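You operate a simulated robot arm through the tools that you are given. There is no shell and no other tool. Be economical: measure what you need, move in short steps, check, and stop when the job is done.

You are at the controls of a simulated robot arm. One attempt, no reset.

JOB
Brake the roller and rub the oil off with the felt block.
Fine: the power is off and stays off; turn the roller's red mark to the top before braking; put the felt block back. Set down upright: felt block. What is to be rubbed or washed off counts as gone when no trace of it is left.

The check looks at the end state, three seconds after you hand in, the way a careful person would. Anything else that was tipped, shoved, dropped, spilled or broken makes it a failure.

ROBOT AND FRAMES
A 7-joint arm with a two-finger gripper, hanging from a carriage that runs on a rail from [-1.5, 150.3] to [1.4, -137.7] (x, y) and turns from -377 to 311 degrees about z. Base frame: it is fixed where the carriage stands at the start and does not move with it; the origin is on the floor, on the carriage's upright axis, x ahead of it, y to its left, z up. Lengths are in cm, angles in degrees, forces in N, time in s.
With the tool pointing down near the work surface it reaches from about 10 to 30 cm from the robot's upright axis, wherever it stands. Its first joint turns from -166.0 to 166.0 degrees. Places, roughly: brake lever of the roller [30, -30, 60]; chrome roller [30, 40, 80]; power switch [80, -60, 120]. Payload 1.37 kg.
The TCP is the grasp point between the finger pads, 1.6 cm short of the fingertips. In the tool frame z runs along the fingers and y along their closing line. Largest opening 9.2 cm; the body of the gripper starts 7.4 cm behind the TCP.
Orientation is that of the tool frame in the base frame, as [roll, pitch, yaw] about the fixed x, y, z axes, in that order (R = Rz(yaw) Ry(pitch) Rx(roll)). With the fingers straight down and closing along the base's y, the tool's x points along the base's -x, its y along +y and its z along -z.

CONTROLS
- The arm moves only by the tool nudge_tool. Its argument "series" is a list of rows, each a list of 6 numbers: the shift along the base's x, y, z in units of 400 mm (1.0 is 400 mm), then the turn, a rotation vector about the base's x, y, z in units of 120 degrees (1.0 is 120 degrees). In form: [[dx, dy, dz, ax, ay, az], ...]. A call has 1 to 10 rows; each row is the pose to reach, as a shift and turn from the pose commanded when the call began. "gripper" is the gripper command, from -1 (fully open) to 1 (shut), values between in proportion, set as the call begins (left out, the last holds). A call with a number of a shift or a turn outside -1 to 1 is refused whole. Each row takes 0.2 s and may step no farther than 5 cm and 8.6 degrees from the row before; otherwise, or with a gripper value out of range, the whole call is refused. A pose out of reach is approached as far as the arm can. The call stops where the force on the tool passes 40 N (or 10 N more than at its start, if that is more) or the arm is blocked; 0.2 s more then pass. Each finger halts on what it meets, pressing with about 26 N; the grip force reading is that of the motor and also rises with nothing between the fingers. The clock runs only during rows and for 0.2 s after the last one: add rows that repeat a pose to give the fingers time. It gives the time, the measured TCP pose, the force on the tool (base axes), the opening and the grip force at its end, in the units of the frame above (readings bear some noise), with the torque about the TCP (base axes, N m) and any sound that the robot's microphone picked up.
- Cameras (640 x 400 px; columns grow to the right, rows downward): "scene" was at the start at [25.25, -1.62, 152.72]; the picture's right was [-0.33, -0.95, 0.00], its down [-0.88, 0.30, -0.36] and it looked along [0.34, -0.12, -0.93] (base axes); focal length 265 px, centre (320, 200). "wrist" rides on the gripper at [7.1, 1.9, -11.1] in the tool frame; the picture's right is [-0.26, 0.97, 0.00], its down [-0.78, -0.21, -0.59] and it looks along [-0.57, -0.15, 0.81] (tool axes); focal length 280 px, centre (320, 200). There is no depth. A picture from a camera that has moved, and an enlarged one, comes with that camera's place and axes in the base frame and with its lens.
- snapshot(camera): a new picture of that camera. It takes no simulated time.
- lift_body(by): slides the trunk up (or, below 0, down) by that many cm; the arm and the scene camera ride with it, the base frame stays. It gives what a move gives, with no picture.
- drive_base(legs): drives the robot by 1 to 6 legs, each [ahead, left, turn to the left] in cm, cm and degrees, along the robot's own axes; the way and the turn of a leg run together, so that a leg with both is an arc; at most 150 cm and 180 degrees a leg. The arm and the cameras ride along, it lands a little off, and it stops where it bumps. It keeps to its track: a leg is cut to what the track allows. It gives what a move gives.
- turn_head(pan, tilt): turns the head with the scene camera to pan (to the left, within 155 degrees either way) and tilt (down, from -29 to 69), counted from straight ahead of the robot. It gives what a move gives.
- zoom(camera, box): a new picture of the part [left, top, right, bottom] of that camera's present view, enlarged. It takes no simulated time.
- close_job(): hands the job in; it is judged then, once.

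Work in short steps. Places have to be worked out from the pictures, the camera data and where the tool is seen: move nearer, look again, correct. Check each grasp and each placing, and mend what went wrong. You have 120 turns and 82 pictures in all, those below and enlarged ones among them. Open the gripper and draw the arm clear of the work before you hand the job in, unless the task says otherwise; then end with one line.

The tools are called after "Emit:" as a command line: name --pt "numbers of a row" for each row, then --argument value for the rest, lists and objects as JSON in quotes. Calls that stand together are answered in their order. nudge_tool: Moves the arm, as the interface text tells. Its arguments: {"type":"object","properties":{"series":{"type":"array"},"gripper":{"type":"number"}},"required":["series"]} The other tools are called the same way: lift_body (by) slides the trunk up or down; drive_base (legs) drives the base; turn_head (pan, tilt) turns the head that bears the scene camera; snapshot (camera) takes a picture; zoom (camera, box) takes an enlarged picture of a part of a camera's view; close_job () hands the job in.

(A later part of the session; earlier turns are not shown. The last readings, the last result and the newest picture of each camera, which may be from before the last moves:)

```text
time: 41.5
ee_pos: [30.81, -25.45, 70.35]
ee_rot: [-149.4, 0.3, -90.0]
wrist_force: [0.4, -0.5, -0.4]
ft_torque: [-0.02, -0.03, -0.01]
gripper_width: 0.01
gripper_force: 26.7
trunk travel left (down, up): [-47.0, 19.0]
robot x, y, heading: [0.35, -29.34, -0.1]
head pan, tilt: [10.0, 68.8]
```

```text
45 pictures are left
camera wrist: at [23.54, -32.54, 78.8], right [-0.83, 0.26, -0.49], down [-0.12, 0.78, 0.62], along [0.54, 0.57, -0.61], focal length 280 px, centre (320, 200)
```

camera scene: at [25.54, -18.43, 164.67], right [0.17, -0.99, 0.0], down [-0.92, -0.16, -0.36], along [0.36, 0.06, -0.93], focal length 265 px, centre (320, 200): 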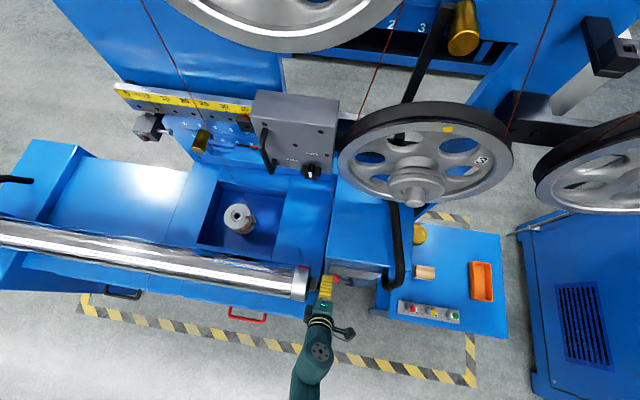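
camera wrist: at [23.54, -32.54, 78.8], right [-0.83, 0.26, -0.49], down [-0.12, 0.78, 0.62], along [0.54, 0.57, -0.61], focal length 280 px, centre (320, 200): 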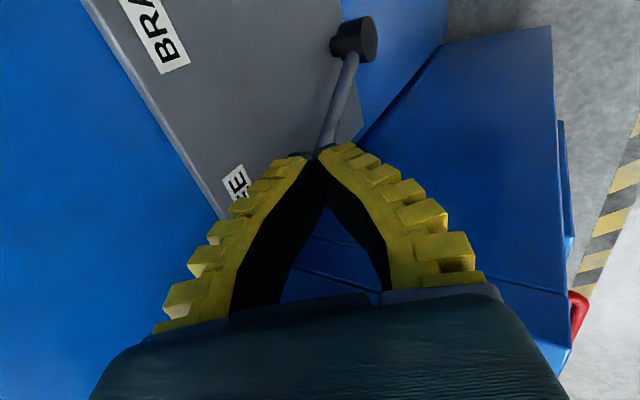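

Triangulating suggests the pivot is lower (~z 55) than I assumed. I zoom to understand the lever's shape.

Emit:
zoom --camera "wrist" --box '[100, 0, 420, 200]'

Emit:
turn_head --pan -40 --tilt 69

Emit:
zoom --camera "scene" --box '[180, 180, 400, 400]'

```text
2.00 times, centred on (260, 100) of wrist
camera zoom: at [23.54, -32.54, 78.8], right [-0.83, 0.26, -0.49], down [-0.12, 0.78, 0.62], along [0.54, 0.57, -0.61], focal length 561 px, centre (440, 400)
```

zoom: 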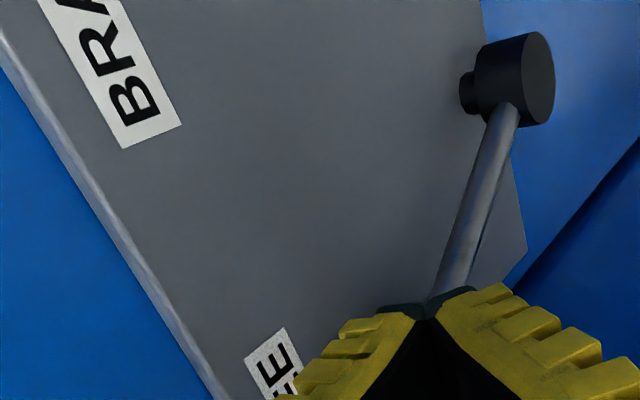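

```text
time: 42.7
ee_pos: [30.61, -25.57, 70.36]
ee_rot: [-149.3, -0.1, -90.0]
wrist_force: [0.3, -0.6, -0.4]
ft_torque: [0.0, 0.04, -0.01]
gripper_width: 0.0
gripper_force: 26.1
trunk travel left (down, up): [-47.0, 19.0]
robot x, y, heading: [-0.0, -28.97, 0.1]
head pan, tilt: [-40.0, 68.8]
```

```text
1.82 times, centred on (290, 290) of scene
camera zoom: at [24.53, -32.66, 164.72], right [-0.64, -0.77, 0.0], down [-0.71, 0.6, -0.36], along [0.28, -0.23, -0.93], focal length 482 px, centre (374, 36)
```

zoom: 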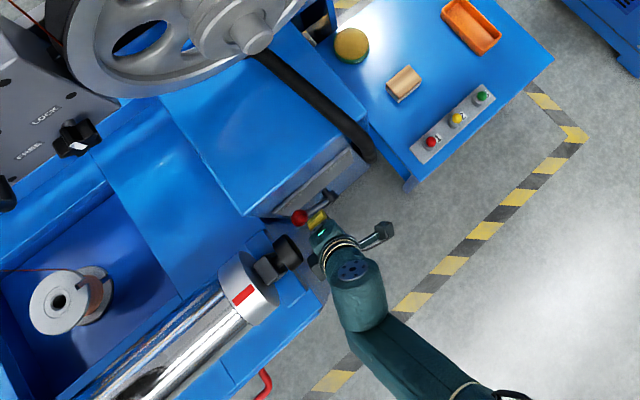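

The plate stands upright facing the robot: the lever swings in the y–z plane, pivot ≈ [35,-29.2,55], FREE leaning +y, BRAKE leaning -y. I retreat a little, tilt 10° more, and approach the stem's +y side below the ball.

Emit:
nudge_tool --pt "-0.05 0 0.05 0 -0.04 0" --pt "-0.08 0 0.05 0 -0.083 0" --pt "-0.08 0.062 0.03 0 -0.083 0" --pt "-0.062 0.062 -0.04 0 -0.083 0"

Emit:
snapshot --camera "wrist"

```text
time: 43.7
ee_pos: [27.56, -23.18, 72.0]
ee_rot: [-139.4, 0.0, -90.1]
wrist_force: [0.2, 0.9, -0.2]
ft_torque: [0.0, 0.02, -0.02]
gripper_width: 0.0
gripper_force: 26.4
out of reach, approached as far as the arm can: row 2, 4
trunk travel left (down, up): [-47.0, 19.0]
robot x, y, heading: [0.41, -28.94, -0.1]
head pan, tilt: [-40.0, 68.8]
```

```text
42 pictures are left
camera wrist: at [18.9, -30.28, 78.96], right [-0.73, 0.26, -0.63], down [-0.22, 0.78, 0.59], along [0.64, 0.57, -0.51], focal length 280 px, centre (320, 200)
```

wrist: 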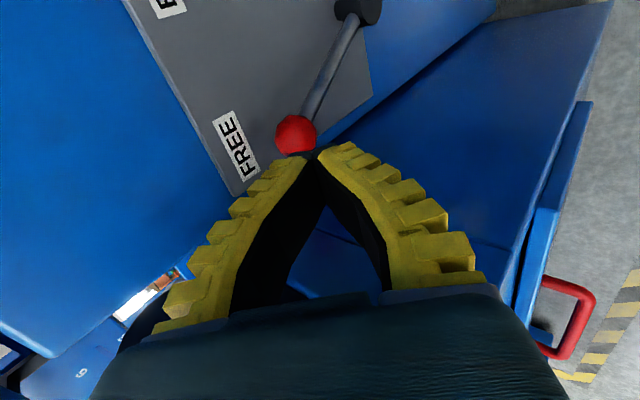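

Arm is limited at that height, so I lower the trunk 6 cm, staying on the robot side of the lever.

Emit:
lift_body --by -6

Emit:
snapshot --camera "wrist"

```text
time: 44.7
ee_pos: [27.43, -23.25, 65.83]
ee_rot: [-139.4, 0.0, -89.9]
wrist_force: [-0.3, 0.8, -0.1]
ft_torque: [0.01, -0.03, -0.02]
gripper_width: 0.0
gripper_force: 26.3
trunk travel left (down, up): [-41.0, 25.0]
robot x, y, heading: [0.14, -29.44, -0.1]
head pan, tilt: [-40.0, 68.8]
```

```text
41 pictures are left
camera wrist: at [18.93, -30.29, 72.97], right [-0.73, 0.26, -0.63], down [-0.22, 0.78, 0.59], along [0.64, 0.57, -0.51], focal length 280 px, centre (320, 200)
```

wrist: 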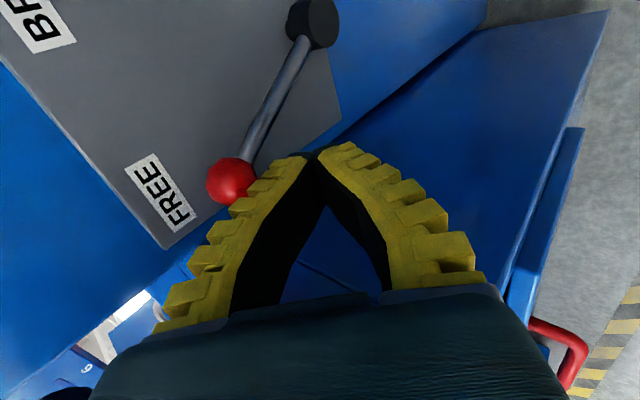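

Ball confirmed at [34.5,-22.7,66.8]. I slide under the ball to the stem's +y side.

Emit:
nudge_tool --pt "0.05 0 -0.03 0 0 0" --pt "0.1 0 -0.065 0 0 0" --pt "0.15 0 -0.1 0 0 0" --pt "0.178 0 -0.115 0 0 0"

Emit:
snapshot --camera "wrist"

```text
time: 45.7
ee_pos: [32.0, -23.07, 63.77]
ee_rot: [-140.1, -0.1, -90.1]
wrist_force: [-15.3, -2.3, -2.2]
ft_torque: [0.09, -0.19, -0.07]
gripper_width: 0.0
gripper_force: 25.8
out of reach, approached as far as the arm can: row 2, 3, 4
trunk travel left (down, up): [-41.0, 25.0]
robot x, y, heading: [0.27, -29.39, 0.2]
head pan, tilt: [-40.0, 68.8]
```

```text
40 pictures are left
camera wrist: at [23.43, -30.08, 70.97], right [-0.74, 0.26, -0.62], down [-0.21, 0.78, 0.59], along [0.64, 0.57, -0.52], focal length 280 px, centre (320, 200)
```

wrist: 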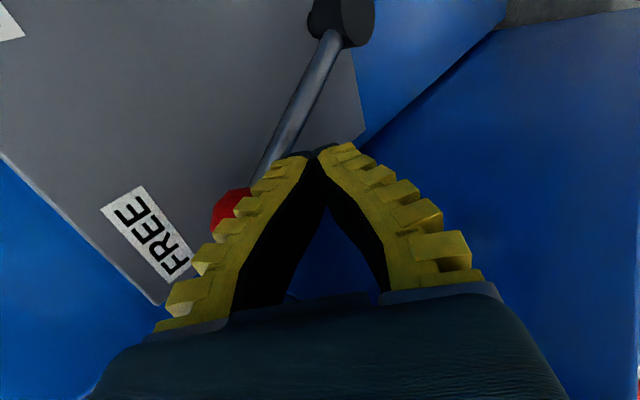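

The closed fingers' bulge touches the ball. I'll back off, and turn the hand so the fingers close along y and can straddle the stem.

Emit:
nudge_tool --pt "-0.08 0 0.05 0 0.0 0" --pt "-0.16 -0.05 0.12 0 0.05 0" --pt "-0.2 -0.08 0.22 0 0.11 0" --pt "-0.2 -0.1 0.32 0 0.17 0" --pt "-0.2 -0.1 0.42 0 0.23 0" --pt "-0.2 -0.1 0.5 0 0.29 0" --pt "-0.2 -0.1 0.5 0 0.333 0"

Emit:
nudge_tool --gripper -0.2 --pt "0 0 0 0 0 -0.07" --pt "0 0 0 0 0 -0.14" --pt "0 0 0 0 0 -0.21" --pt "0 0 0 0 0 -0.28" --pt "0 0 0 0 0 -0.35" --pt "0 0 0 0 0 -0.42" --pt "0 0 0 0 0 -0.49" --pt "0 0 0 0 0 -0.56" --pt "0 0 0 0 0 -0.63" --pt "0 0 0 0 0 -0.7"

Emit:
nudge_tool --pt "0 0 0 0 0 -0.05"

```text
time: 47.3
ee_pos: [24.92, -26.8, 84.2]
ee_rot: [-179.5, 0.1, -89.9]
wrist_force: [0.3, -0.2, -0.9]
ft_torque: [0.0, -0.02, 0.01]
gripper_width: 0.01
gripper_force: 26.3
trunk travel left (down, up): [-41.0, 25.0]
robot x, y, heading: [0.26, -28.95, 0.1]
head pan, tilt: [-40.0, 68.8]
```

```text
time: 49.5
ee_pos: [24.61, -26.87, 84.23]
ee_rot: [-179.4, 0.1, -174.3]
wrist_force: [0.3, -0.6, -0.2]
ft_torque: [-0.02, -0.01, -0.02]
gripper_width: 5.79
gripper_force: 2.0
trunk travel left (down, up): [-41.0, 25.0]
robot x, y, heading: [0.39, -29.24, 0.2]
head pan, tilt: [-40.0, 68.8]
```

```text
time: 49.9
ee_pos: [24.59, -26.71, 84.24]
ee_rot: [-179.5, -0.1, 179.8]
wrist_force: [-0.2, -1.9, 0.7]
ft_torque: [-0.04, 0.02, 0.0]
gripper_width: 5.78
gripper_force: 1.5
trunk travel left (down, up): [-41.0, 25.0]
robot x, y, heading: [-0.06, -29.16, -0.3]
head pan, tilt: [-40.0, 68.8]
```

I lower the trunk 4 cm for reach and tilt the tool 40° toward the lever, halting short of it.

Emit:
lift_body --by -5

Emit:
nudge_tool --pt "0 0.02 -0.02 0 -0.06 0" --pt "0.02 0.03 -0.06 0 -0.12 0" --pt "0.04 0.04 -0.1 0 -0.18 0" --pt "0.06 0.04 -0.14 0 -0.24 0" --pt "0.08 0.04 -0.2 0 -0.3 0" --pt "0.1 0.04 -0.26 0 -0.333 0"

Emit:
snapshot --camera "wrist"

```text
time: 50.8
ee_pos: [24.73, -26.8, 79.27]
ee_rot: [-179.4, -0.1, 180.0]
wrist_force: [-1.0, -0.2, 1.5]
ft_torque: [0.0, 0.02, -0.01]
gripper_width: 5.78
gripper_force: 1.9
trunk travel left (down, up): [-36.0, 30.0]
robot x, y, heading: [0.22, -29.46, -0.2]
head pan, tilt: [-40.0, 68.8]
```

```text
time: 52.2
ee_pos: [28.88, -24.8, 68.88]
ee_rot: [-179.5, 39.9, -180.0]
wrist_force: [-0.9, 0.4, 0.3]
ft_torque: [0.0, -0.05, 0.02]
gripper_width: 5.79
gripper_force: 2.2
trunk travel left (down, up): [-36.0, 30.0]
robot x, y, heading: [0.29, -29.17, 0.3]
head pan, tilt: [-40.0, 68.8]
```

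```text
39 pictures are left
camera wrist: at [16.25, -22.75, 72.64], right [0.21, 0.97, 0.16], down [0.22, -0.21, 0.95], along [0.95, -0.16, -0.25], focal length 280 px, centre (320, 200)
```

wrist: 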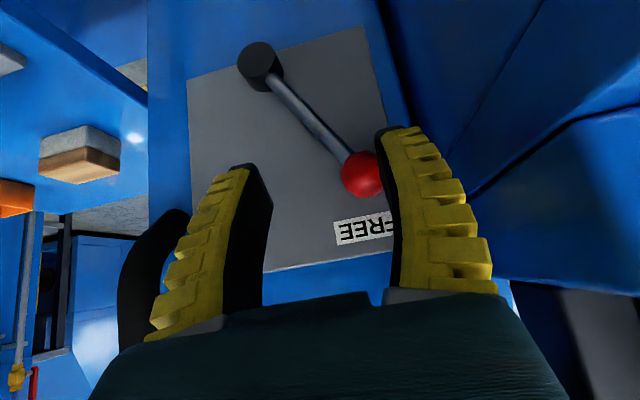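

Clear view. I advance along the tool axis to straddle the stem at about [34.7,-25.3,61.5].

Emit:
nudge_tool --gripper 0 --pt "0.018 -0.012 -0.032 0 0 0" --pt "0.06 -0.012 -0.082 0 0 0" --pt "0.1 -0.012 -0.13 0 0 0" --pt "0.146 -0.012 -0.185 0 0 0"

Emit:
snapshot --camera "wrist"

```text
time: 53.2
ee_pos: [34.55, -25.38, 62.27]
ee_rot: [-179.9, 40.6, 179.6]
wrist_force: [-7.2, -2.6, 1.8]
ft_torque: [0.06, 0.03, 0.36]
gripper_width: 4.91
gripper_force: 2.5
out of reach, approached as far as the arm can: row 4
trunk travel left (down, up): [-36.0, 30.0]
robot x, y, heading: [0.39, -29.21, -0.1]
head pan, tilt: [-40.0, 68.8]
```

```text
38 pictures are left
camera wrist: at [22.02, -23.22, 65.93], right [0.21, 0.96, 0.17], down [0.21, -0.21, 0.96], along [0.96, -0.16, -0.24], focal length 280 px, centre (320, 200)
```

wrist: 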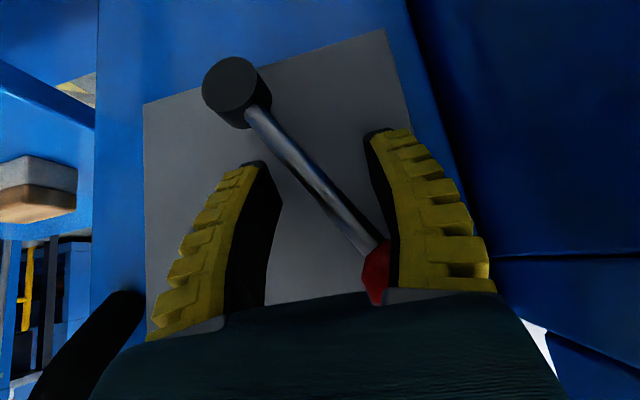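

The stem is between the fingers but a finger brushes the ball. I lower 1.2 cm with the trunk and then close on the stem.

Emit:
lift_body --by -1.3

Emit:
nudge_tool --gripper 1 --pt "0 0 0 0 0 0" --pt "0 0 0 0 0 0" --pt "0 0 0 0 0 0"

Emit:
snapshot --camera "wrist"

```text
time: 53.8
ee_pos: [34.65, -25.13, 61.0]
ee_rot: [-179.9, 40.6, 179.9]
wrist_force: [0.6, 0.3, 0.7]
ft_torque: [0.0, -0.01, -0.02]
gripper_width: 4.92
gripper_force: 2.3
trunk travel left (down, up): [-34.7, 31.3]
robot x, y, heading: [0.29, -29.12, -0.2]
head pan, tilt: [-40.0, 68.8]
```

```text
time: 54.6
ee_pos: [34.47, -26.31, 60.92]
ee_rot: [-179.0, 41.0, -179.9]
wrist_force: [-1.8, -26.5, 4.5]
ft_torque: [-1.2, -0.44, 0.25]
gripper_width: 1.81
gripper_force: 28.3
trunk travel left (down, up): [-34.7, 31.3]
robot x, y, heading: [0.34, -29.29, -0.1]
head pan, tilt: [-40.0, 68.8]
```

```text
37 pictures are left
camera wrist: at [22.02, -24.11, 64.61], right [0.21, 0.97, 0.16], down [0.2, -0.2, 0.96], along [0.96, -0.17, -0.24], focal length 280 px, centre (320, 200)
```

wrist: 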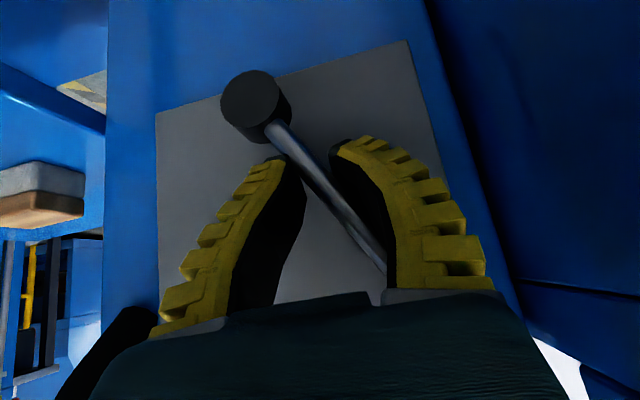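

The stem is held. I loosen to ~2.6 cm so it can swing and push towards -y.

Emit:
nudge_tool --gripper 0.45 --pt "0 -0.03 0 0 0 0" --pt "0 -0.06 0 0 0 0" --pt "0 -0.09 0 0 0 0" --pt "0 -0.12 0 0 0 0" --pt "0 -0.14 0 0 0 0"

Emit:
snapshot --camera "wrist"

```text
time: 55.8
ee_pos: [34.73, -30.65, 61.87]
ee_rot: [-179.8, 40.7, 180.0]
wrist_force: [-0.3, 1.1, 0.1]
ft_torque: [0.05, 0.02, -0.01]
gripper_width: 3.04
gripper_force: 3.8
out of reach, approached as far as the arm can: row 1, 2, 3, 4, 5
trunk travel left (down, up): [-34.7, 31.3]
robot x, y, heading: [0.11, -29.35, 0.2]
head pan, tilt: [-40.0, 68.8]
```

```text
36 pictures are left
camera wrist: at [22.14, -28.66, 65.51], right [0.2, 0.96, 0.17], down [0.21, -0.21, 0.96], along [0.96, -0.16, -0.24], focal length 280 px, centre (320, 200)
```

wrist: 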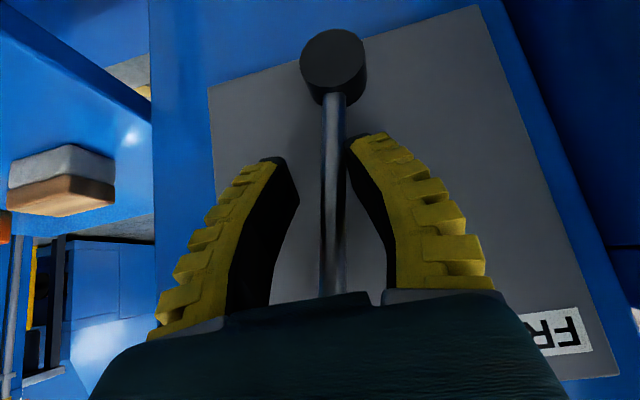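

Lever moves well; it is about half way. I continue towards -y until it stops.

Emit:
nudge_tool --pt "0 -0.03 0 0 0 0" --pt "0 -0.06 0 0 0 0" --pt "0 -0.09 0 0 0 0" --pt "0 -0.11 0 0 0 0"

Emit:
snapshot --camera "wrist"

```text
time: 56.8
ee_pos: [34.57, -33.22, 61.76]
ee_rot: [178.7, 40.8, -179.9]
wrist_force: [-5.8, 28.1, 19.7]
ft_torque: [0.93, -0.16, 0.01]
gripper_width: 4.76
gripper_force: 16.1
trunk travel left (down, up): [-34.7, 31.3]
robot x, y, heading: [0.34, -29.11, 0.1]
head pan, tilt: [-40.0, 68.8]
stopped in row 4: the force on the tool passed its limit at 42 N (the readings are from after the stop); the commanded pose is now the measured one
```

```text
35 pictures are left
camera wrist: at [22.03, -31.51, 65.48], right [0.18, 0.97, 0.19], down [0.21, -0.22, 0.95], along [0.96, -0.14, -0.24], focal length 280 px, centre (320, 200)
```

wrist: 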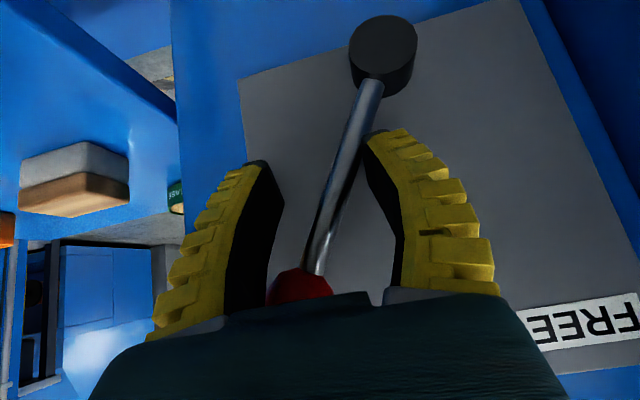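

The lever leans ~29° to the BRAKE side and resists 40 N: end stop. I back the hand off along its axis and look.

Emit:
nudge_tool --gripper -0.2 --pt "0 0 0 0 0 0" --pt "-0.05 0.01 0.06 0 0 0" --pt "-0.1 0.01 0.12 0 0 0" --pt "-0.17 0.01 0.2 0 0 0"

Emit:
snapshot --camera "wrist"

```text
time: 57.8
ee_pos: [28.0, -34.04, 70.15]
ee_rot: [179.6, 40.7, -179.8]
wrist_force: [0.5, 0.4, 1.3]
ft_torque: [0.05, 0.04, 0.0]
gripper_width: 5.8
gripper_force: 1.5
trunk travel left (down, up): [-34.7, 31.3]
robot x, y, heading: [0.23, -29.22, 0.1]
head pan, tilt: [-40.0, 68.8]
```

```text
34 pictures are left
camera wrist: at [15.45, -32.14, 73.72], right [0.19, 0.97, 0.17], down [0.21, -0.21, 0.95], along [0.96, -0.15, -0.24], focal length 280 px, centre (320, 200)
```

wrist: 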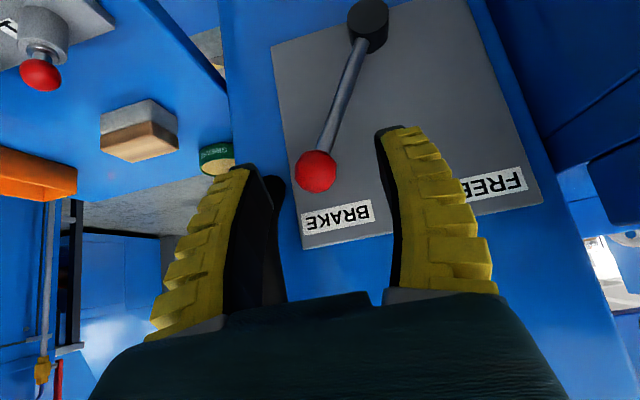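

The lever points at BRAKE. Felt block triangulates to ≈[44.5,-58.7,52], wood up, felt down. I retract up and drive abreast of it.

Emit:
nudge_tool --pt "-0.04 0.03 0.08 0 0.04 0" --pt "-0.06 0.06 0.18 0 0.08 0" --pt "-0.08 0.1 0.28 0 0.12 0" --pt "-0.08 0.12 0.38 0 0.16 0" --pt "-0.06 0.12 0.48 0 0.16 0" --pt "-0.04 0.12 0.55 0 0.16 0"

Emit:
drive_base --legs '[[0, -29.5, 0]]'

Emit:
snapshot --camera "wrist"

```text
time: 59.2
ee_pos: [33.46, -36.84, 90.58]
ee_rot: [176.2, 22.6, -179.9]
wrist_force: [0.9, 0.3, 0.2]
ft_torque: [0.05, 0.14, 0.0]
gripper_width: 5.78
gripper_force: 2.0
out of reach, approached as far as the arm can: row 3, 4, 5, 6
trunk travel left (down, up): [-34.7, 31.3]
robot x, y, heading: [0.39, -29.14, -0.0]
head pan, tilt: [-40.0, 68.8]
```

```text
time: 61.3
ee_pos: [33.39, -66.98, 90.35]
ee_rot: [175.9, 22.3, -179.8]
wrist_force: [-0.7, -1.3, -0.2]
ft_torque: [0.03, 0.0, 0.01]
gripper_width: 5.77
gripper_force: 1.7
trunk travel left (down, up): [-34.7, 31.3]
robot x, y, heading: [0.37, -58.99, 0.0]
head pan, tilt: [-40.0, 68.8]
```

```text
33 pictures are left
camera wrist: at [22.67, -65.7, 97.98], right [0.22, 0.96, 0.16], down [0.5, -0.25, 0.83], along [0.84, -0.1, -0.54], focal length 280 px, centre (320, 200)
```

wrist: 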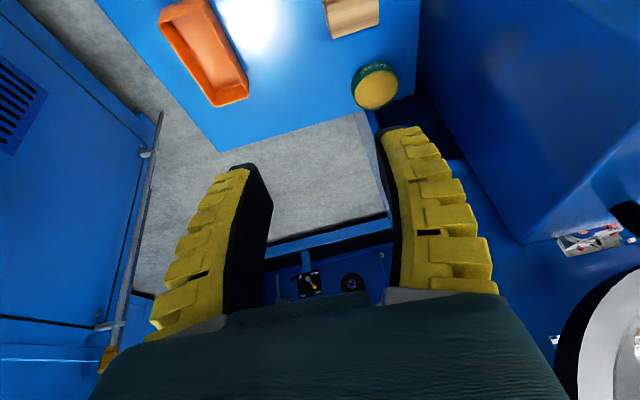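

The arm got stuck short of the commanded pose (too high with tilt). I command a lower, more vertical pose.

Emit:
nudge_tool --pt "0 0 -0.05 0 0.06 0" --pt "0 0 -0.1 0 0.12 0" --pt "0 0 -0.15 0 0.175 0" --pt "0 0 -0.2 0 0.175 0"

Emit:
turn_head --pan -10 --tilt 69

Emit:
snapshot --camera "scene"

```text
time: 62.3
ee_pos: [33.95, -66.85, 83.05]
ee_rot: [167.1, 9.2, 179.1]
wrist_force: [0.5, -0.6, -0.4]
ft_torque: [0.02, -0.03, -0.02]
gripper_width: 5.77
gripper_force: 1.6
out of reach, approached as far as the arm can: row 1, 2, 3, 4
trunk travel left (down, up): [-34.7, 31.3]
robot x, y, heading: [0.5, -59.27, 0.1]
head pan, tilt: [-40.0, 68.8]
```

```text
time: 63.2
ee_pos: [34.0, -66.97, 83.12]
ee_rot: [167.2, 9.2, 179.1]
wrist_force: [-0.4, 1.3, -0.9]
ft_torque: [-0.01, 0.03, 0.02]
gripper_width: 5.78
gripper_force: 2.0
trunk travel left (down, up): [-34.7, 31.3]
robot x, y, heading: [0.59, -59.16, 0.1]
head pan, tilt: [-10.0, 68.8]
```

```text
32 pictures are left
camera scene: at [26.05, -60.03, 152.42], right [-0.17, -0.98, 0.0], down [-0.92, 0.16, -0.36], along [0.36, -0.06, -0.93], focal length 265 px, centre (320, 200)
```

scene: 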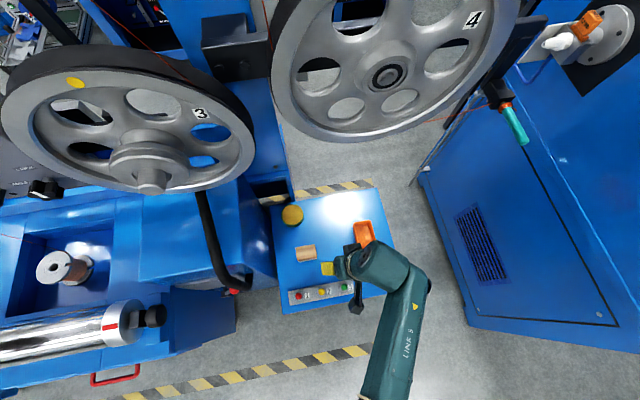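

I steer the arm back explicitly: toward -x/+y, removing the roll drift.

Emit:
nudge_tool --pt "-0.05 0.04 0 -0.03 0.02 0" --pt "-0.1 0.08 0 -0.06 0.04 0" --pt "-0.15 0.12 0 -0.09 0.06 0" --pt "-0.2 0.16 0 -0.108 0.077 0"

```text
time: 64.2
ee_pos: [27.38, -62.48, 80.51]
ee_rot: [167.9, 9.6, 179.2]
wrist_force: [0.5, 0.8, 0.2]
ft_torque: [-0.01, -0.01, -0.02]
gripper_width: 5.8
gripper_force: 2.2
out of reach, approached as far as the arm can: row 1, 2, 3, 4
trunk travel left (down, up): [-34.7, 31.3]
robot x, y, heading: [0.69, -59.3, -0.2]
head pan, tilt: [-10.0, 68.8]
```

Orientation isn't correcting – a wrist joint seems at its limit. I test whether some yaw frees it.

Emit:
nudge_tool --pt "0 0 0 -0.03 0.02 0.06" --pt "0 0 0 -0.06 0.04 0.12" --pt "0 0 0 -0.09 0.06 0.18" --pt "0 0 0 -0.09 0.07 0.24"

```text
time: 65.2
ee_pos: [28.36, -60.2, 76.9]
ee_rot: [169.3, 10.7, -154.7]
wrist_force: [0.2, -0.2, -0.2]
ft_torque: [0.03, 0.0, 0.0]
gripper_width: 5.77
gripper_force: 1.5
out of reach, approached as far as the arm can: row 1, 2, 3, 4
trunk travel left (down, up): [-34.7, 31.3]
robot x, y, heading: [-0.06, -59.23, -0.1]
head pan, tilt: [-10.0, 68.8]
```

I try lowering the tool 8 cm while holding the rest.

Emit:
nudge_tool --pt "0 0 -0.05 0 0 0" --pt "0 0 -0.1 0 0 0" --pt "0 0 -0.15 0 0 0"

Emit:
snapshot --camera "scene"

```text
time: 66.0
ee_pos: [28.4, -59.98, 70.8]
ee_rot: [169.3, 10.7, -154.8]
wrist_force: [0.2, 0.7, 0.2]
ft_torque: [-0.01, 0.01, -0.02]
gripper_width: 5.82
gripper_force: 2.3
trunk travel left (down, up): [-34.7, 31.3]
robot x, y, heading: [0.47, -59.41, 0.0]
head pan, tilt: [-10.0, 68.8]
```

```text
31 pictures are left
camera scene: at [26.05, -60.02, 152.43], right [-0.17, -0.98, 0.0], down [-0.92, 0.16, -0.36], along [0.36, -0.06, -0.93], focal length 265 px, centre (320, 200)
```

scene: 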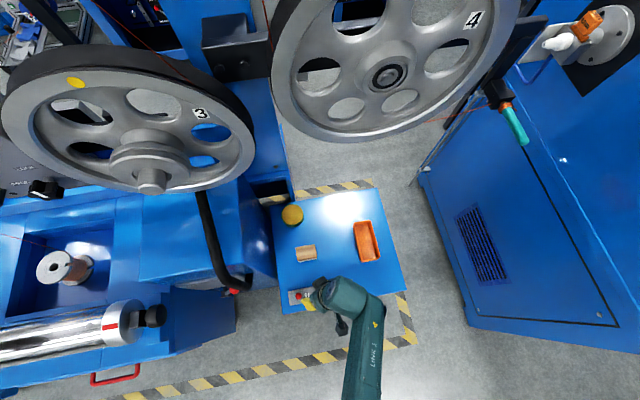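

Lower down the arm is free again. I zoom on the block to measure it.

Emit:
zoom --camera "scene" --box '[265, 185, 405, 315]'

Emit:
nudge_tool --pt "0 0 0 -0.04 0 -0.05" --pt "0 0 0 -0.08 0 -0.1" --pt "0 0 0 -0.11 0 -0.15" --pt "0 0 0 -0.11 0 -0.2"

```text
3.08 times, centred on (335, 250) of scene
camera zoom: at [26.05, -60.02, 152.43], right [-0.17, -0.98, 0.0], down [-0.92, 0.16, -0.36], along [0.36, -0.06, -0.93], focal length 816 px, centre (274, 46)
```

zoom: 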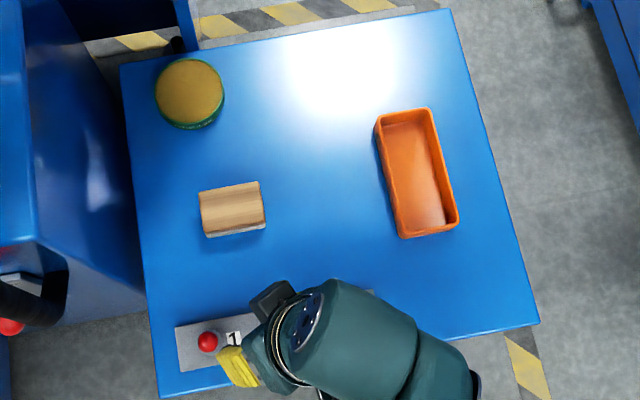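

```text
time: 67.0
ee_pos: [25.58, -62.08, 68.49]
ee_rot: [177.0, 12.8, -174.7]
wrist_force: [0.4, -0.2, 0.7]
ft_torque: [-0.01, 0.01, 0.0]
gripper_width: 5.78
gripper_force: 1.8
out of reach, approached as far as the arm can: row 1, 2, 3, 4
trunk travel left (down, up): [-34.7, 31.3]
robot x, y, heading: [0.67, -59.39, 0.2]
head pan, tilt: [-10.0, 68.8]
```

Block top centre ≈ [44.4,-58.0,54], ~7.2 cm along y, ~5.5 along x, axis-aligned. I tilt outward and extend over the lamps to a pre-grasp point.

Emit:
nudge_tool --pt "0.04 0.01 0 0 -0.04 -0.01" --pt "0.08 0.03 0 0.0 -0.08 -0.02" --pt "0.12 0.05 0 0.01 -0.12 -0.03" --pt "0.17 0.07 0 0.02 -0.16 -0.04" --pt "0.22 0.09 0 0.02 -0.2 -0.045" --pt "0.26 0.09 0.0 0.02 -0.225 -0.045" --gripper -1

Emit:
snapshot --camera "wrist"

```text
time: 68.4
ee_pos: [36.07, -58.36, 68.62]
ee_rot: [175.7, 39.8, 179.2]
wrist_force: [0.7, 0.0, 0.2]
ft_torque: [0.01, -0.06, -0.01]
gripper_width: 9.2
gripper_force: 0.0
trunk travel left (down, up): [-34.7, 31.3]
robot x, y, heading: [1.08, -59.15, 0.0]
head pan, tilt: [-10.0, 68.8]
```

```text
29 pictures are left
camera wrist: at [23.53, -57.09, 72.57], right [0.17, 0.96, 0.22], down [0.23, -0.26, 0.94], along [0.96, -0.1, -0.26], focal length 280 px, centre (320, 200)
```

wrist: 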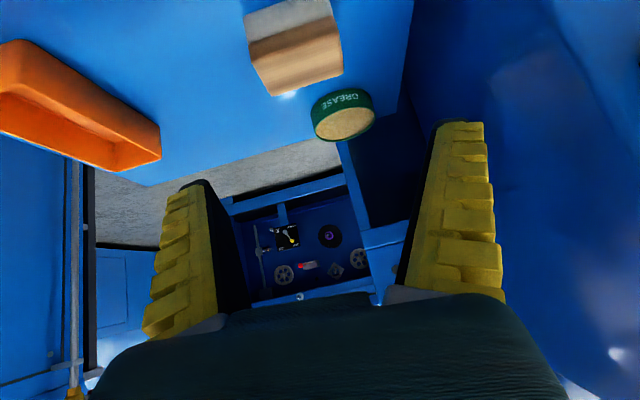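

Block top ≈ z 54.6. To keep the camera bracket above the lamps I use a 30° tilt; I move to a pre-grasp 8 cm back along the tool axis.

Emit:
nudge_tool --pt "0.03 0.002 -0.05 -0.009 0.028 -0.006" --pt "0.06 0.003 -0.1 -0.018 0.056 -0.012" --pt "0.09 0.004 -0.15 -0.0275 0.083 -0.016" --pt "0.108 0.004 -0.21 -0.0275 0.083 -0.016"

Emit:
snapshot --camera "wrist"

```text
time: 69.4
ee_pos: [40.6, -58.09, 60.3]
ee_rot: [179.7, 29.9, 179.7]
wrist_force: [0.3, -0.1, 0.7]
ft_torque: [0.02, 0.0, -0.01]
gripper_width: 9.2
gripper_force: 0.1
trunk travel left (down, up): [-34.7, 31.3]
robot x, y, heading: [0.26, -59.12, 0.1]
head pan, tilt: [-10.0, 68.8]
```

```text
28 pictures are left
camera wrist: at [28.91, -56.11, 66.28], right [0.23, 0.96, 0.13], down [0.38, -0.22, 0.9], along [0.9, -0.16, -0.42], focal length 280 px, centre (320, 200)
```

wrist: 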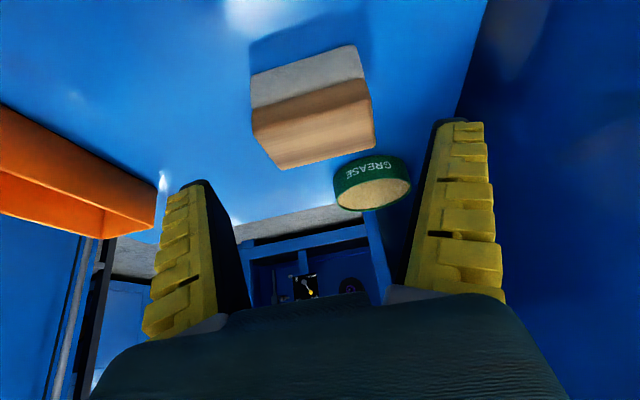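

Grasp geometry confirmed (block y -61.8…-54.5, x 41.9…47, z 50…54.6). I advance along the tool axis and check.

Emit:
nudge_tool --pt "0.035 0 -0.06 0 0 0" --pt "0.07 0 -0.12 0 0 0" --pt "0.096 0 -0.17 0 0 0"

Emit:
snapshot --camera "wrist"

```text
time: 70.2
ee_pos: [41.53, -57.95, 58.7]
ee_rot: [179.6, 29.8, 179.7]
wrist_force: [-0.3, 0.4, -0.3]
ft_torque: [-0.01, -0.02, 0.01]
gripper_width: 9.19
gripper_force: 0.1
out of reach, approached as far as the arm can: row 1, 2, 3
trunk travel left (down, up): [-34.7, 31.3]
robot x, y, heading: [0.63, -59.01, 0.1]
head pan, tilt: [-10.0, 68.8]
```

```text
27 pictures are left
camera wrist: at [29.89, -56.01, 64.7], right [0.23, 0.96, 0.13], down [0.38, -0.22, 0.9], along [0.89, -0.15, -0.42], focal length 280 px, centre (320, 200)
```

wrist: 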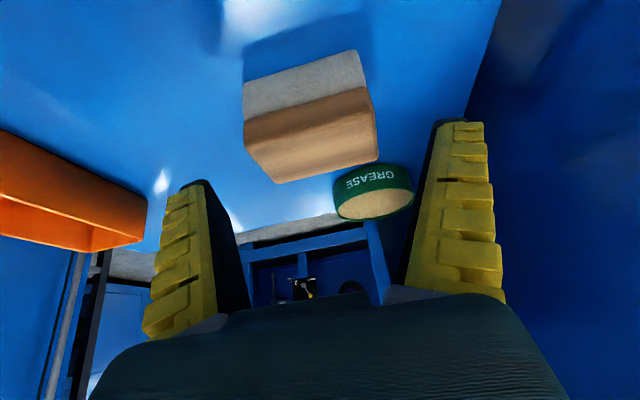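

Reach-limited; I lower the trunk 4 cm then advance in x.

Emit:
lift_body --by -4

Emit:
nudge_tool --pt "0.035 -0.004 -0.015 0 0 0" --pt "0.07 -0.004 -0.03 0 0 0"

Emit:
snapshot --camera "wrist"

```text
time: 71.0
ee_pos: [41.58, -57.91, 54.83]
ee_rot: [179.7, 29.8, 179.7]
wrist_force: [-0.6, -0.2, -0.5]
ft_torque: [-0.01, -0.01, -0.03]
gripper_width: 9.21
gripper_force: 0.1
trunk travel left (down, up): [-30.7, 35.3]
robot x, y, heading: [0.76, -59.45, 0.6]
head pan, tilt: [-10.0, 68.8]
```

```text
time: 71.7
ee_pos: [43.02, -59.01, 55.44]
ee_rot: [179.8, 29.9, 179.7]
wrist_force: [0.9, -0.3, -0.4]
ft_torque: [0.01, 0.02, 0.01]
gripper_width: 9.2
gripper_force: 0.1
out of reach, approached as far as the arm can: row 1, 2
trunk travel left (down, up): [-30.7, 35.3]
robot x, y, heading: [0.29, -59.4, 0.1]
head pan, tilt: [-10.0, 68.8]
```

```text
26 pictures are left
camera wrist: at [31.35, -57.05, 61.41], right [0.23, 0.96, 0.13], down [0.38, -0.22, 0.9], along [0.9, -0.16, -0.42], focal length 280 px, centre (320, 200)
```

wrist: 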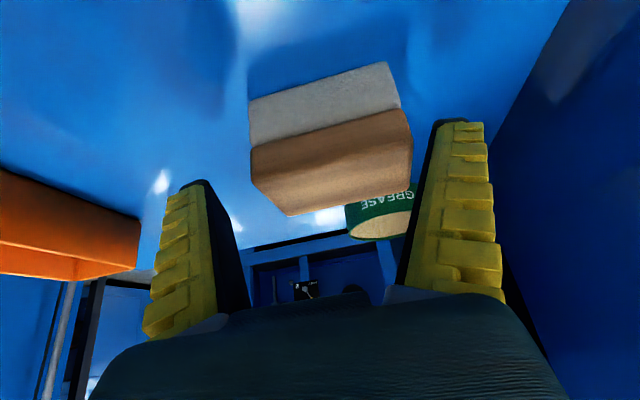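

At the edge of reach. I raise the tool 2 cm, correct y, then lower the trunk 4 cm to gain reach.

Emit:
nudge_tool --pt "-0.01 0.022 0.03 0 0 0" --pt "-0.01 0.022 0.06 0 0 0"

Emit:
lift_body --by -4

Emit:
nudge_tool --pt "0.03 0 0 0 0 0" --pt "0.045 0 0 0 0 0"

Emit:
snapshot --camera "wrist"

```text
time: 72.2
ee_pos: [42.2, -58.2, 57.45]
ee_rot: [179.7, 29.6, 179.7]
wrist_force: [-0.3, 0.2, 1.0]
ft_torque: [-0.02, -0.01, 0.03]
gripper_width: 9.18
gripper_force: 0.0
trunk travel left (down, up): [-30.7, 35.3]
robot x, y, heading: [0.69, -59.26, 0.2]
head pan, tilt: [-10.0, 68.8]
```

```text
time: 73.1
ee_pos: [42.37, -58.15, 53.56]
ee_rot: [179.7, 29.8, 179.7]
wrist_force: [-0.3, -0.4, 0.6]
ft_torque: [0.0, -0.01, 0.04]
gripper_width: 9.2
gripper_force: 0.1
trunk travel left (down, up): [-26.7, 39.3]
robot x, y, heading: [0.43, -59.51, 0.1]
head pan, tilt: [-10.0, 68.8]
```

```text
time: 73.7
ee_pos: [44.21, -58.28, 53.67]
ee_rot: [179.7, 29.7, 179.8]
wrist_force: [-0.1, 0.6, 0.5]
ft_torque: [-0.01, 0.03, 0.02]
gripper_width: 9.19
gripper_force: 0.0
trunk travel left (down, up): [-26.7, 39.3]
robot x, y, heading: [0.42, -59.24, 0.0]
head pan, tilt: [-10.0, 68.8]
```

```text
25 pictures are left
camera wrist: at [32.65, -56.32, 59.65], right [0.23, 0.96, 0.13], down [0.38, -0.22, 0.9], along [0.89, -0.16, -0.42], focal length 280 px, centre (320, 200)
```

wrist: 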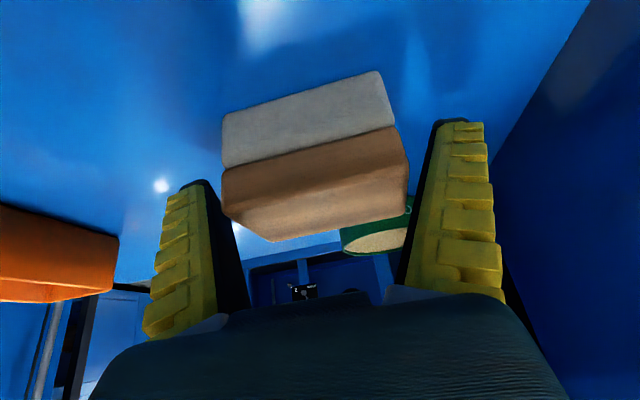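

Block is between the fingers at wood height. I close and check.

Emit:
nudge_tool --gripper 1 --pt "0 0.003 -0.008 0 0 0" --pt "0 0.003 -0.008 0 0 0" --pt "0 0.003 -0.008 0 0 0"

Emit:
snapshot --camera "wrist"

```text
time: 74.5
ee_pos: [44.31, -58.29, 53.34]
ee_rot: [179.8, 29.9, 179.7]
wrist_force: [-5.2, -1.7, 13.4]
ft_torque: [-0.01, 0.52, 0.01]
gripper_width: 7.75
gripper_force: 26.2
trunk travel left (down, up): [-26.7, 39.3]
robot x, y, heading: [0.54, -59.25, -0.0]
head pan, tilt: [-10.0, 68.8]
```

```text
24 pictures are left
camera wrist: at [32.66, -56.28, 59.35], right [0.23, 0.96, 0.13], down [0.38, -0.22, 0.9], along [0.9, -0.16, -0.42], focal length 280 px, centre (320, 200)
```

wrist: 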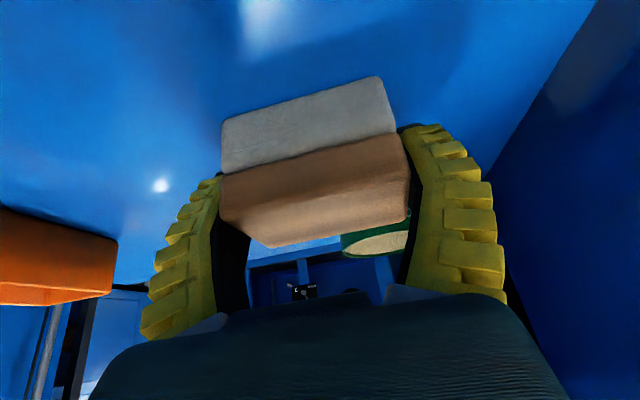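

Held at 7.75 cm. I lift with the trunk 12 cm and check the hold.

Emit:
lift_body --by 12

Emit:
snapshot --camera "wrist"

```text
time: 76.0
ee_pos: [44.15, -58.19, 65.29]
ee_rot: [179.6, 29.9, 179.8]
wrist_force: [0.0, 0.1, 0.2]
ft_torque: [0.01, -0.01, 0.01]
gripper_width: 0.0
gripper_force: 26.1
trunk travel left (down, up): [-38.7, 27.3]
robot x, y, heading: [0.79, -58.92, -0.1]
head pan, tilt: [-10.0, 68.8]
```

```text
23 pictures are left
camera wrist: at [32.59, -56.2, 71.29], right [0.23, 0.96, 0.13], down [0.38, -0.22, 0.9], along [0.89, -0.16, -0.42], focal length 280 px, centre (320, 200)
```

wrist: 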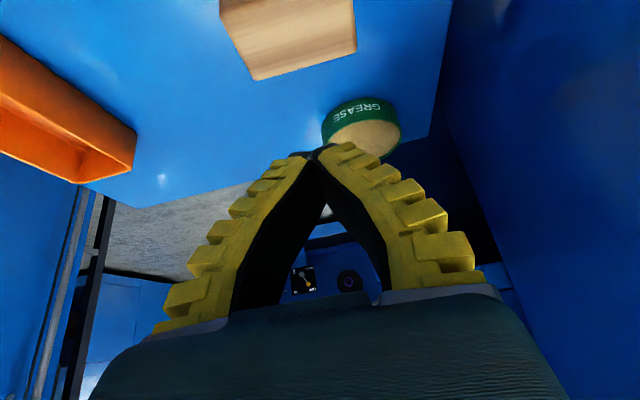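

It slipped – the pads only caught the rounded upper edge. I reopen, go back down and grasp deeper.

Emit:
nudge_tool --gripper -1 --pt "0 0 0 0 0 0" --pt "0 0 0 0 0 0" --pt "0 0 0 0 0 0"

Emit:
lift_body --by -9

Emit:
snapshot --camera "wrist"

```text
time: 76.8
ee_pos: [44.14, -58.12, 65.2]
ee_rot: [179.7, 29.8, 179.7]
wrist_force: [-0.1, 0.0, -0.1]
ft_torque: [0.0, 0.0, 0.03]
gripper_width: 9.19
gripper_force: 0.1
trunk travel left (down, up): [-38.7, 27.3]
robot x, y, heading: [0.2, -59.24, 0.3]
head pan, tilt: [-10.0, 68.8]
```

```text
time: 78.0
ee_pos: [44.17, -58.17, 56.34]
ee_rot: [179.7, 29.8, 179.8]
wrist_force: [0.1, -0.2, 0.7]
ft_torque: [-0.03, -0.01, 0.0]
gripper_width: 9.17
gripper_force: 0.1
trunk travel left (down, up): [-29.7, 36.3]
robot x, y, heading: [0.59, -59.37, 0.2]
head pan, tilt: [-10.0, 68.8]
```

```text
22 pictures are left
camera wrist: at [32.62, -56.2, 62.31], right [0.23, 0.96, 0.13], down [0.38, -0.22, 0.9], along [0.89, -0.16, -0.42], focal length 280 px, centre (320, 200)
```

wrist: 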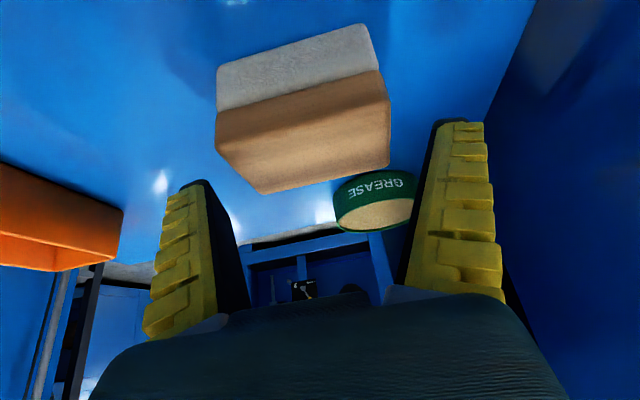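

Block hasn't moved. I descend to z≈52.3 this time and shut.

Emit:
lift_body --by -4.1

Emit:
nudge_tool --gripper 1 --pt "0.005 0 0 0 0 0" --pt "0.005 0 0 0 0 0" --pt "0.005 0 0 0 0 0" --pt "0.005 0 0 0 0 0"

Emit:
lift_body --by 2

Emit:
snapshot --camera "wrist"

```text
time: 78.9
ee_pos: [44.3, -58.21, 52.27]
ee_rot: [179.8, 30.0, 179.7]
wrist_force: [2.0, -0.5, 4.3]
ft_torque: [-0.05, 0.1, -0.02]
gripper_width: 9.37
gripper_force: 0.7
trunk travel left (down, up): [-25.6, 40.4]
robot x, y, heading: [0.68, -59.26, 0.1]
head pan, tilt: [-10.0, 68.8]
```

```text
time: 79.9
ee_pos: [44.46, -58.27, 52.22]
ee_rot: [179.6, 29.9, 179.6]
wrist_force: [-7.6, 0.8, 27.9]
ft_torque: [-0.18, 1.13, 0.02]
gripper_width: 7.86
gripper_force: 25.7
trunk travel left (down, up): [-25.6, 40.4]
robot x, y, heading: [0.4, -59.36, 0.2]
head pan, tilt: [-10.0, 68.8]
```

```text
time: 80.5
ee_pos: [44.3, -58.27, 54.06]
ee_rot: [179.7, 29.6, 179.7]
wrist_force: [-0.2, -0.2, -1.4]
ft_torque: [0.0, -0.04, 0.04]
gripper_width: 7.75
gripper_force: 26.0
trunk travel left (down, up): [-27.6, 38.4]
robot x, y, heading: [0.46, -59.46, 0.3]
head pan, tilt: [-10.0, 68.8]
```

```text
21 pictures are left
camera wrist: at [32.63, -56.24, 60.09], right [0.23, 0.96, 0.13], down [0.38, -0.22, 0.9], along [0.89, -0.15, -0.42], focal length 280 px, centre (320, 200)
```

wrist: 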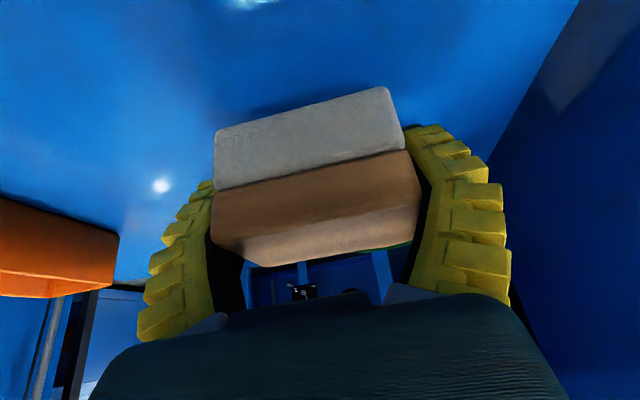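

It is lifted. I raise further 16 cm and check the grip holds.

Emit:
lift_body --by 16

Emit:
lift_body --by 20

Emit:
snapshot --camera "scene"

```text
time: 82.4
ee_pos: [44.41, -58.22, 70.12]
ee_rot: [179.6, 29.7, 179.7]
wrist_force: [-0.2, -1.1, -0.6]
ft_torque: [-0.02, -0.02, 0.0]
gripper_width: 7.69
gripper_force: 26.1
trunk travel left (down, up): [-43.6, 22.4]
robot x, y, heading: [0.67, -59.44, 0.0]
head pan, tilt: [-10.0, 68.8]
```

```text
time: 84.5
ee_pos: [44.38, -58.28, 90.22]
ee_rot: [179.6, 29.7, 179.7]
wrist_force: [0.4, 0.5, -0.5]
ft_torque: [0.0, 0.0, 0.0]
gripper_width: 7.71
gripper_force: 25.3
trunk travel left (down, up): [-63.6, 2.4]
robot x, y, heading: [0.47, -59.31, 0.1]
head pan, tilt: [-10.0, 68.8]
```

```text
20 pictures are left
camera scene: at [26.05, -60.02, 181.32], right [-0.17, -0.98, 0.0], down [-0.92, 0.16, -0.36], along [0.36, -0.06, -0.93], focal length 265 px, centre (320, 200)
```

scene: 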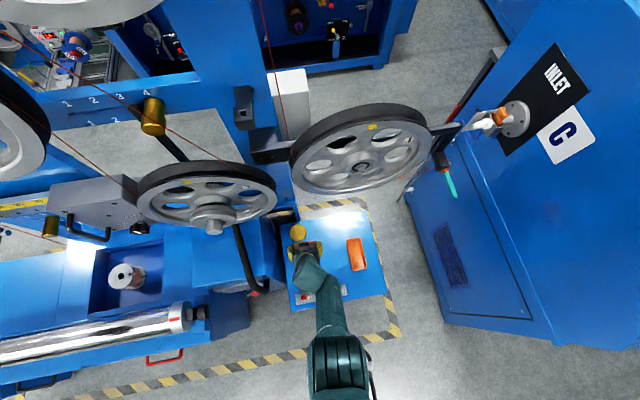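

Block held firmly. I pull in to x≈30 keeping tilt, then drive along to the oil (y≈1.5…15.5).

Emit:
nudge_tool --pt "-0.06 0 0 0 0 0" --pt "-0.12 0.01 0 0 0 0" --pt "-0.18 0.01 0 0 0 0" --pt "-0.24 0.01 0.01 0 0 0" --pt "-0.3 0.01 0.02 0 0 0" --pt "-0.36 0.01 0.03 0 0 0"

Emit:
lift_body --by 2.3

Emit:
drive_base --legs '[[0, 66.5, 0]]'

Emit:
turn_head --pan -30 --tilt 69

Emit:
snapshot --camera "scene"

Emit:
snapshot --camera "wrist"

```text
time: 85.9
ee_pos: [30.08, -57.61, 91.53]
ee_rot: [179.7, 30.0, 179.6]
wrist_force: [0.1, -0.1, -0.8]
ft_torque: [0.0, 0.04, 0.01]
gripper_width: 7.71
gripper_force: 25.7
trunk travel left (down, up): [-63.6, 2.4]
robot x, y, heading: [0.95, -59.03, -0.0]
head pan, tilt: [-10.0, 68.8]
```

```text
time: 86.6
ee_pos: [30.05, -57.58, 93.78]
ee_rot: [179.7, 29.7, 179.6]
wrist_force: [0.8, 0.0, -0.6]
ft_torque: [0.01, -0.03, 0.02]
gripper_width: 7.67
gripper_force: 25.9
trunk travel left (down, up): [-65.9, 0.1]
robot x, y, heading: [0.67, -58.98, 0.2]
head pan, tilt: [-10.0, 68.8]
```

```text
time: 90.3
ee_pos: [29.4, 7.85, 93.8]
ee_rot: [179.6, 29.8, 179.1]
wrist_force: [-0.4, 0.5, -0.4]
ft_torque: [0.01, -0.03, -0.01]
gripper_width: 7.65
gripper_force: 26.0
trunk travel left (down, up): [-65.9, 0.1]
robot x, y, heading: [-0.49, 6.35, -0.7]
head pan, tilt: [-10.0, 68.8]
```

```text
time: 91.1
ee_pos: [29.45, 7.92, 93.83]
ee_rot: [179.7, 29.8, 179.0]
wrist_force: [0.1, -0.2, -0.1]
ft_torque: [0.02, -0.03, 0.03]
gripper_width: 7.67
gripper_force: 25.9
trunk travel left (down, up): [-65.9, 0.1]
robot x, y, heading: [-0.12, 6.61, -0.6]
head pan, tilt: [-30.0, 68.8]
```

```text
19 pictures are left
camera scene: at [24.7, 3.71, 183.62], right [-0.51, -0.86, 0.0], down [-0.8, 0.47, -0.36], along [0.31, -0.18, -0.93], focal length 265 px, centre (320, 200)
```

scene: 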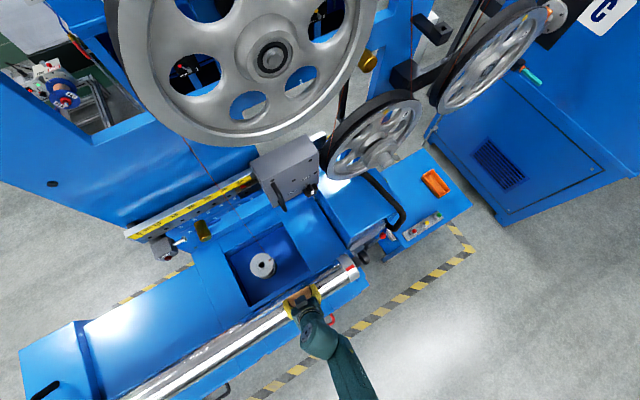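

```text
18 pictures are left
camera wrist: at [17.81, 9.99, 99.78], right [0.24, 0.96, 0.13], down [0.38, -0.22, 0.9], along [0.89, -0.17, -0.42], focal length 280 px, centre (320, 200)
```

wrist: 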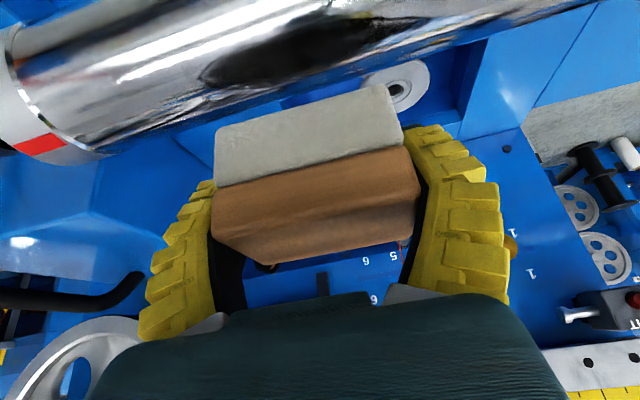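

Oil spans y≈1.7…14.8 around the crown (x≈27.5…31.5). I descend toward contact in small steps.

Emit:
nudge_tool --pt "0.015 -0.1 -0.07 0 0 0" --pt "0.015 -0.12 -0.13 0 0 0" --pt "0.015 -0.12 -0.14 0 0 0"

Emit:
nudge_tool --pt "0 0 -0.007 0 0 0" --pt "0 0 -0.014 0 0 0"

```text
time: 91.9
ee_pos: [29.99, 3.19, 88.04]
ee_rot: [179.6, 29.9, 178.8]
wrist_force: [0.8, 0.8, -0.4]
ft_torque: [0.0, 0.01, -0.01]
gripper_width: 7.66
gripper_force: 25.9
trunk travel left (down, up): [-65.9, 0.1]
robot x, y, heading: [0.01, 6.3, -0.6]
head pan, tilt: [-30.0, 68.8]
```

```text
time: 92.5
ee_pos: [30.02, 3.04, 87.58]
ee_rot: [179.7, 29.8, 179.1]
wrist_force: [0.2, -0.6, -0.1]
ft_torque: [-0.05, -0.05, -0.01]
gripper_width: 7.64
gripper_force: 26.0
trunk travel left (down, up): [-65.9, 0.1]
robot x, y, heading: [-0.06, 6.4, -0.9]
head pan, tilt: [-30.0, 68.8]
```

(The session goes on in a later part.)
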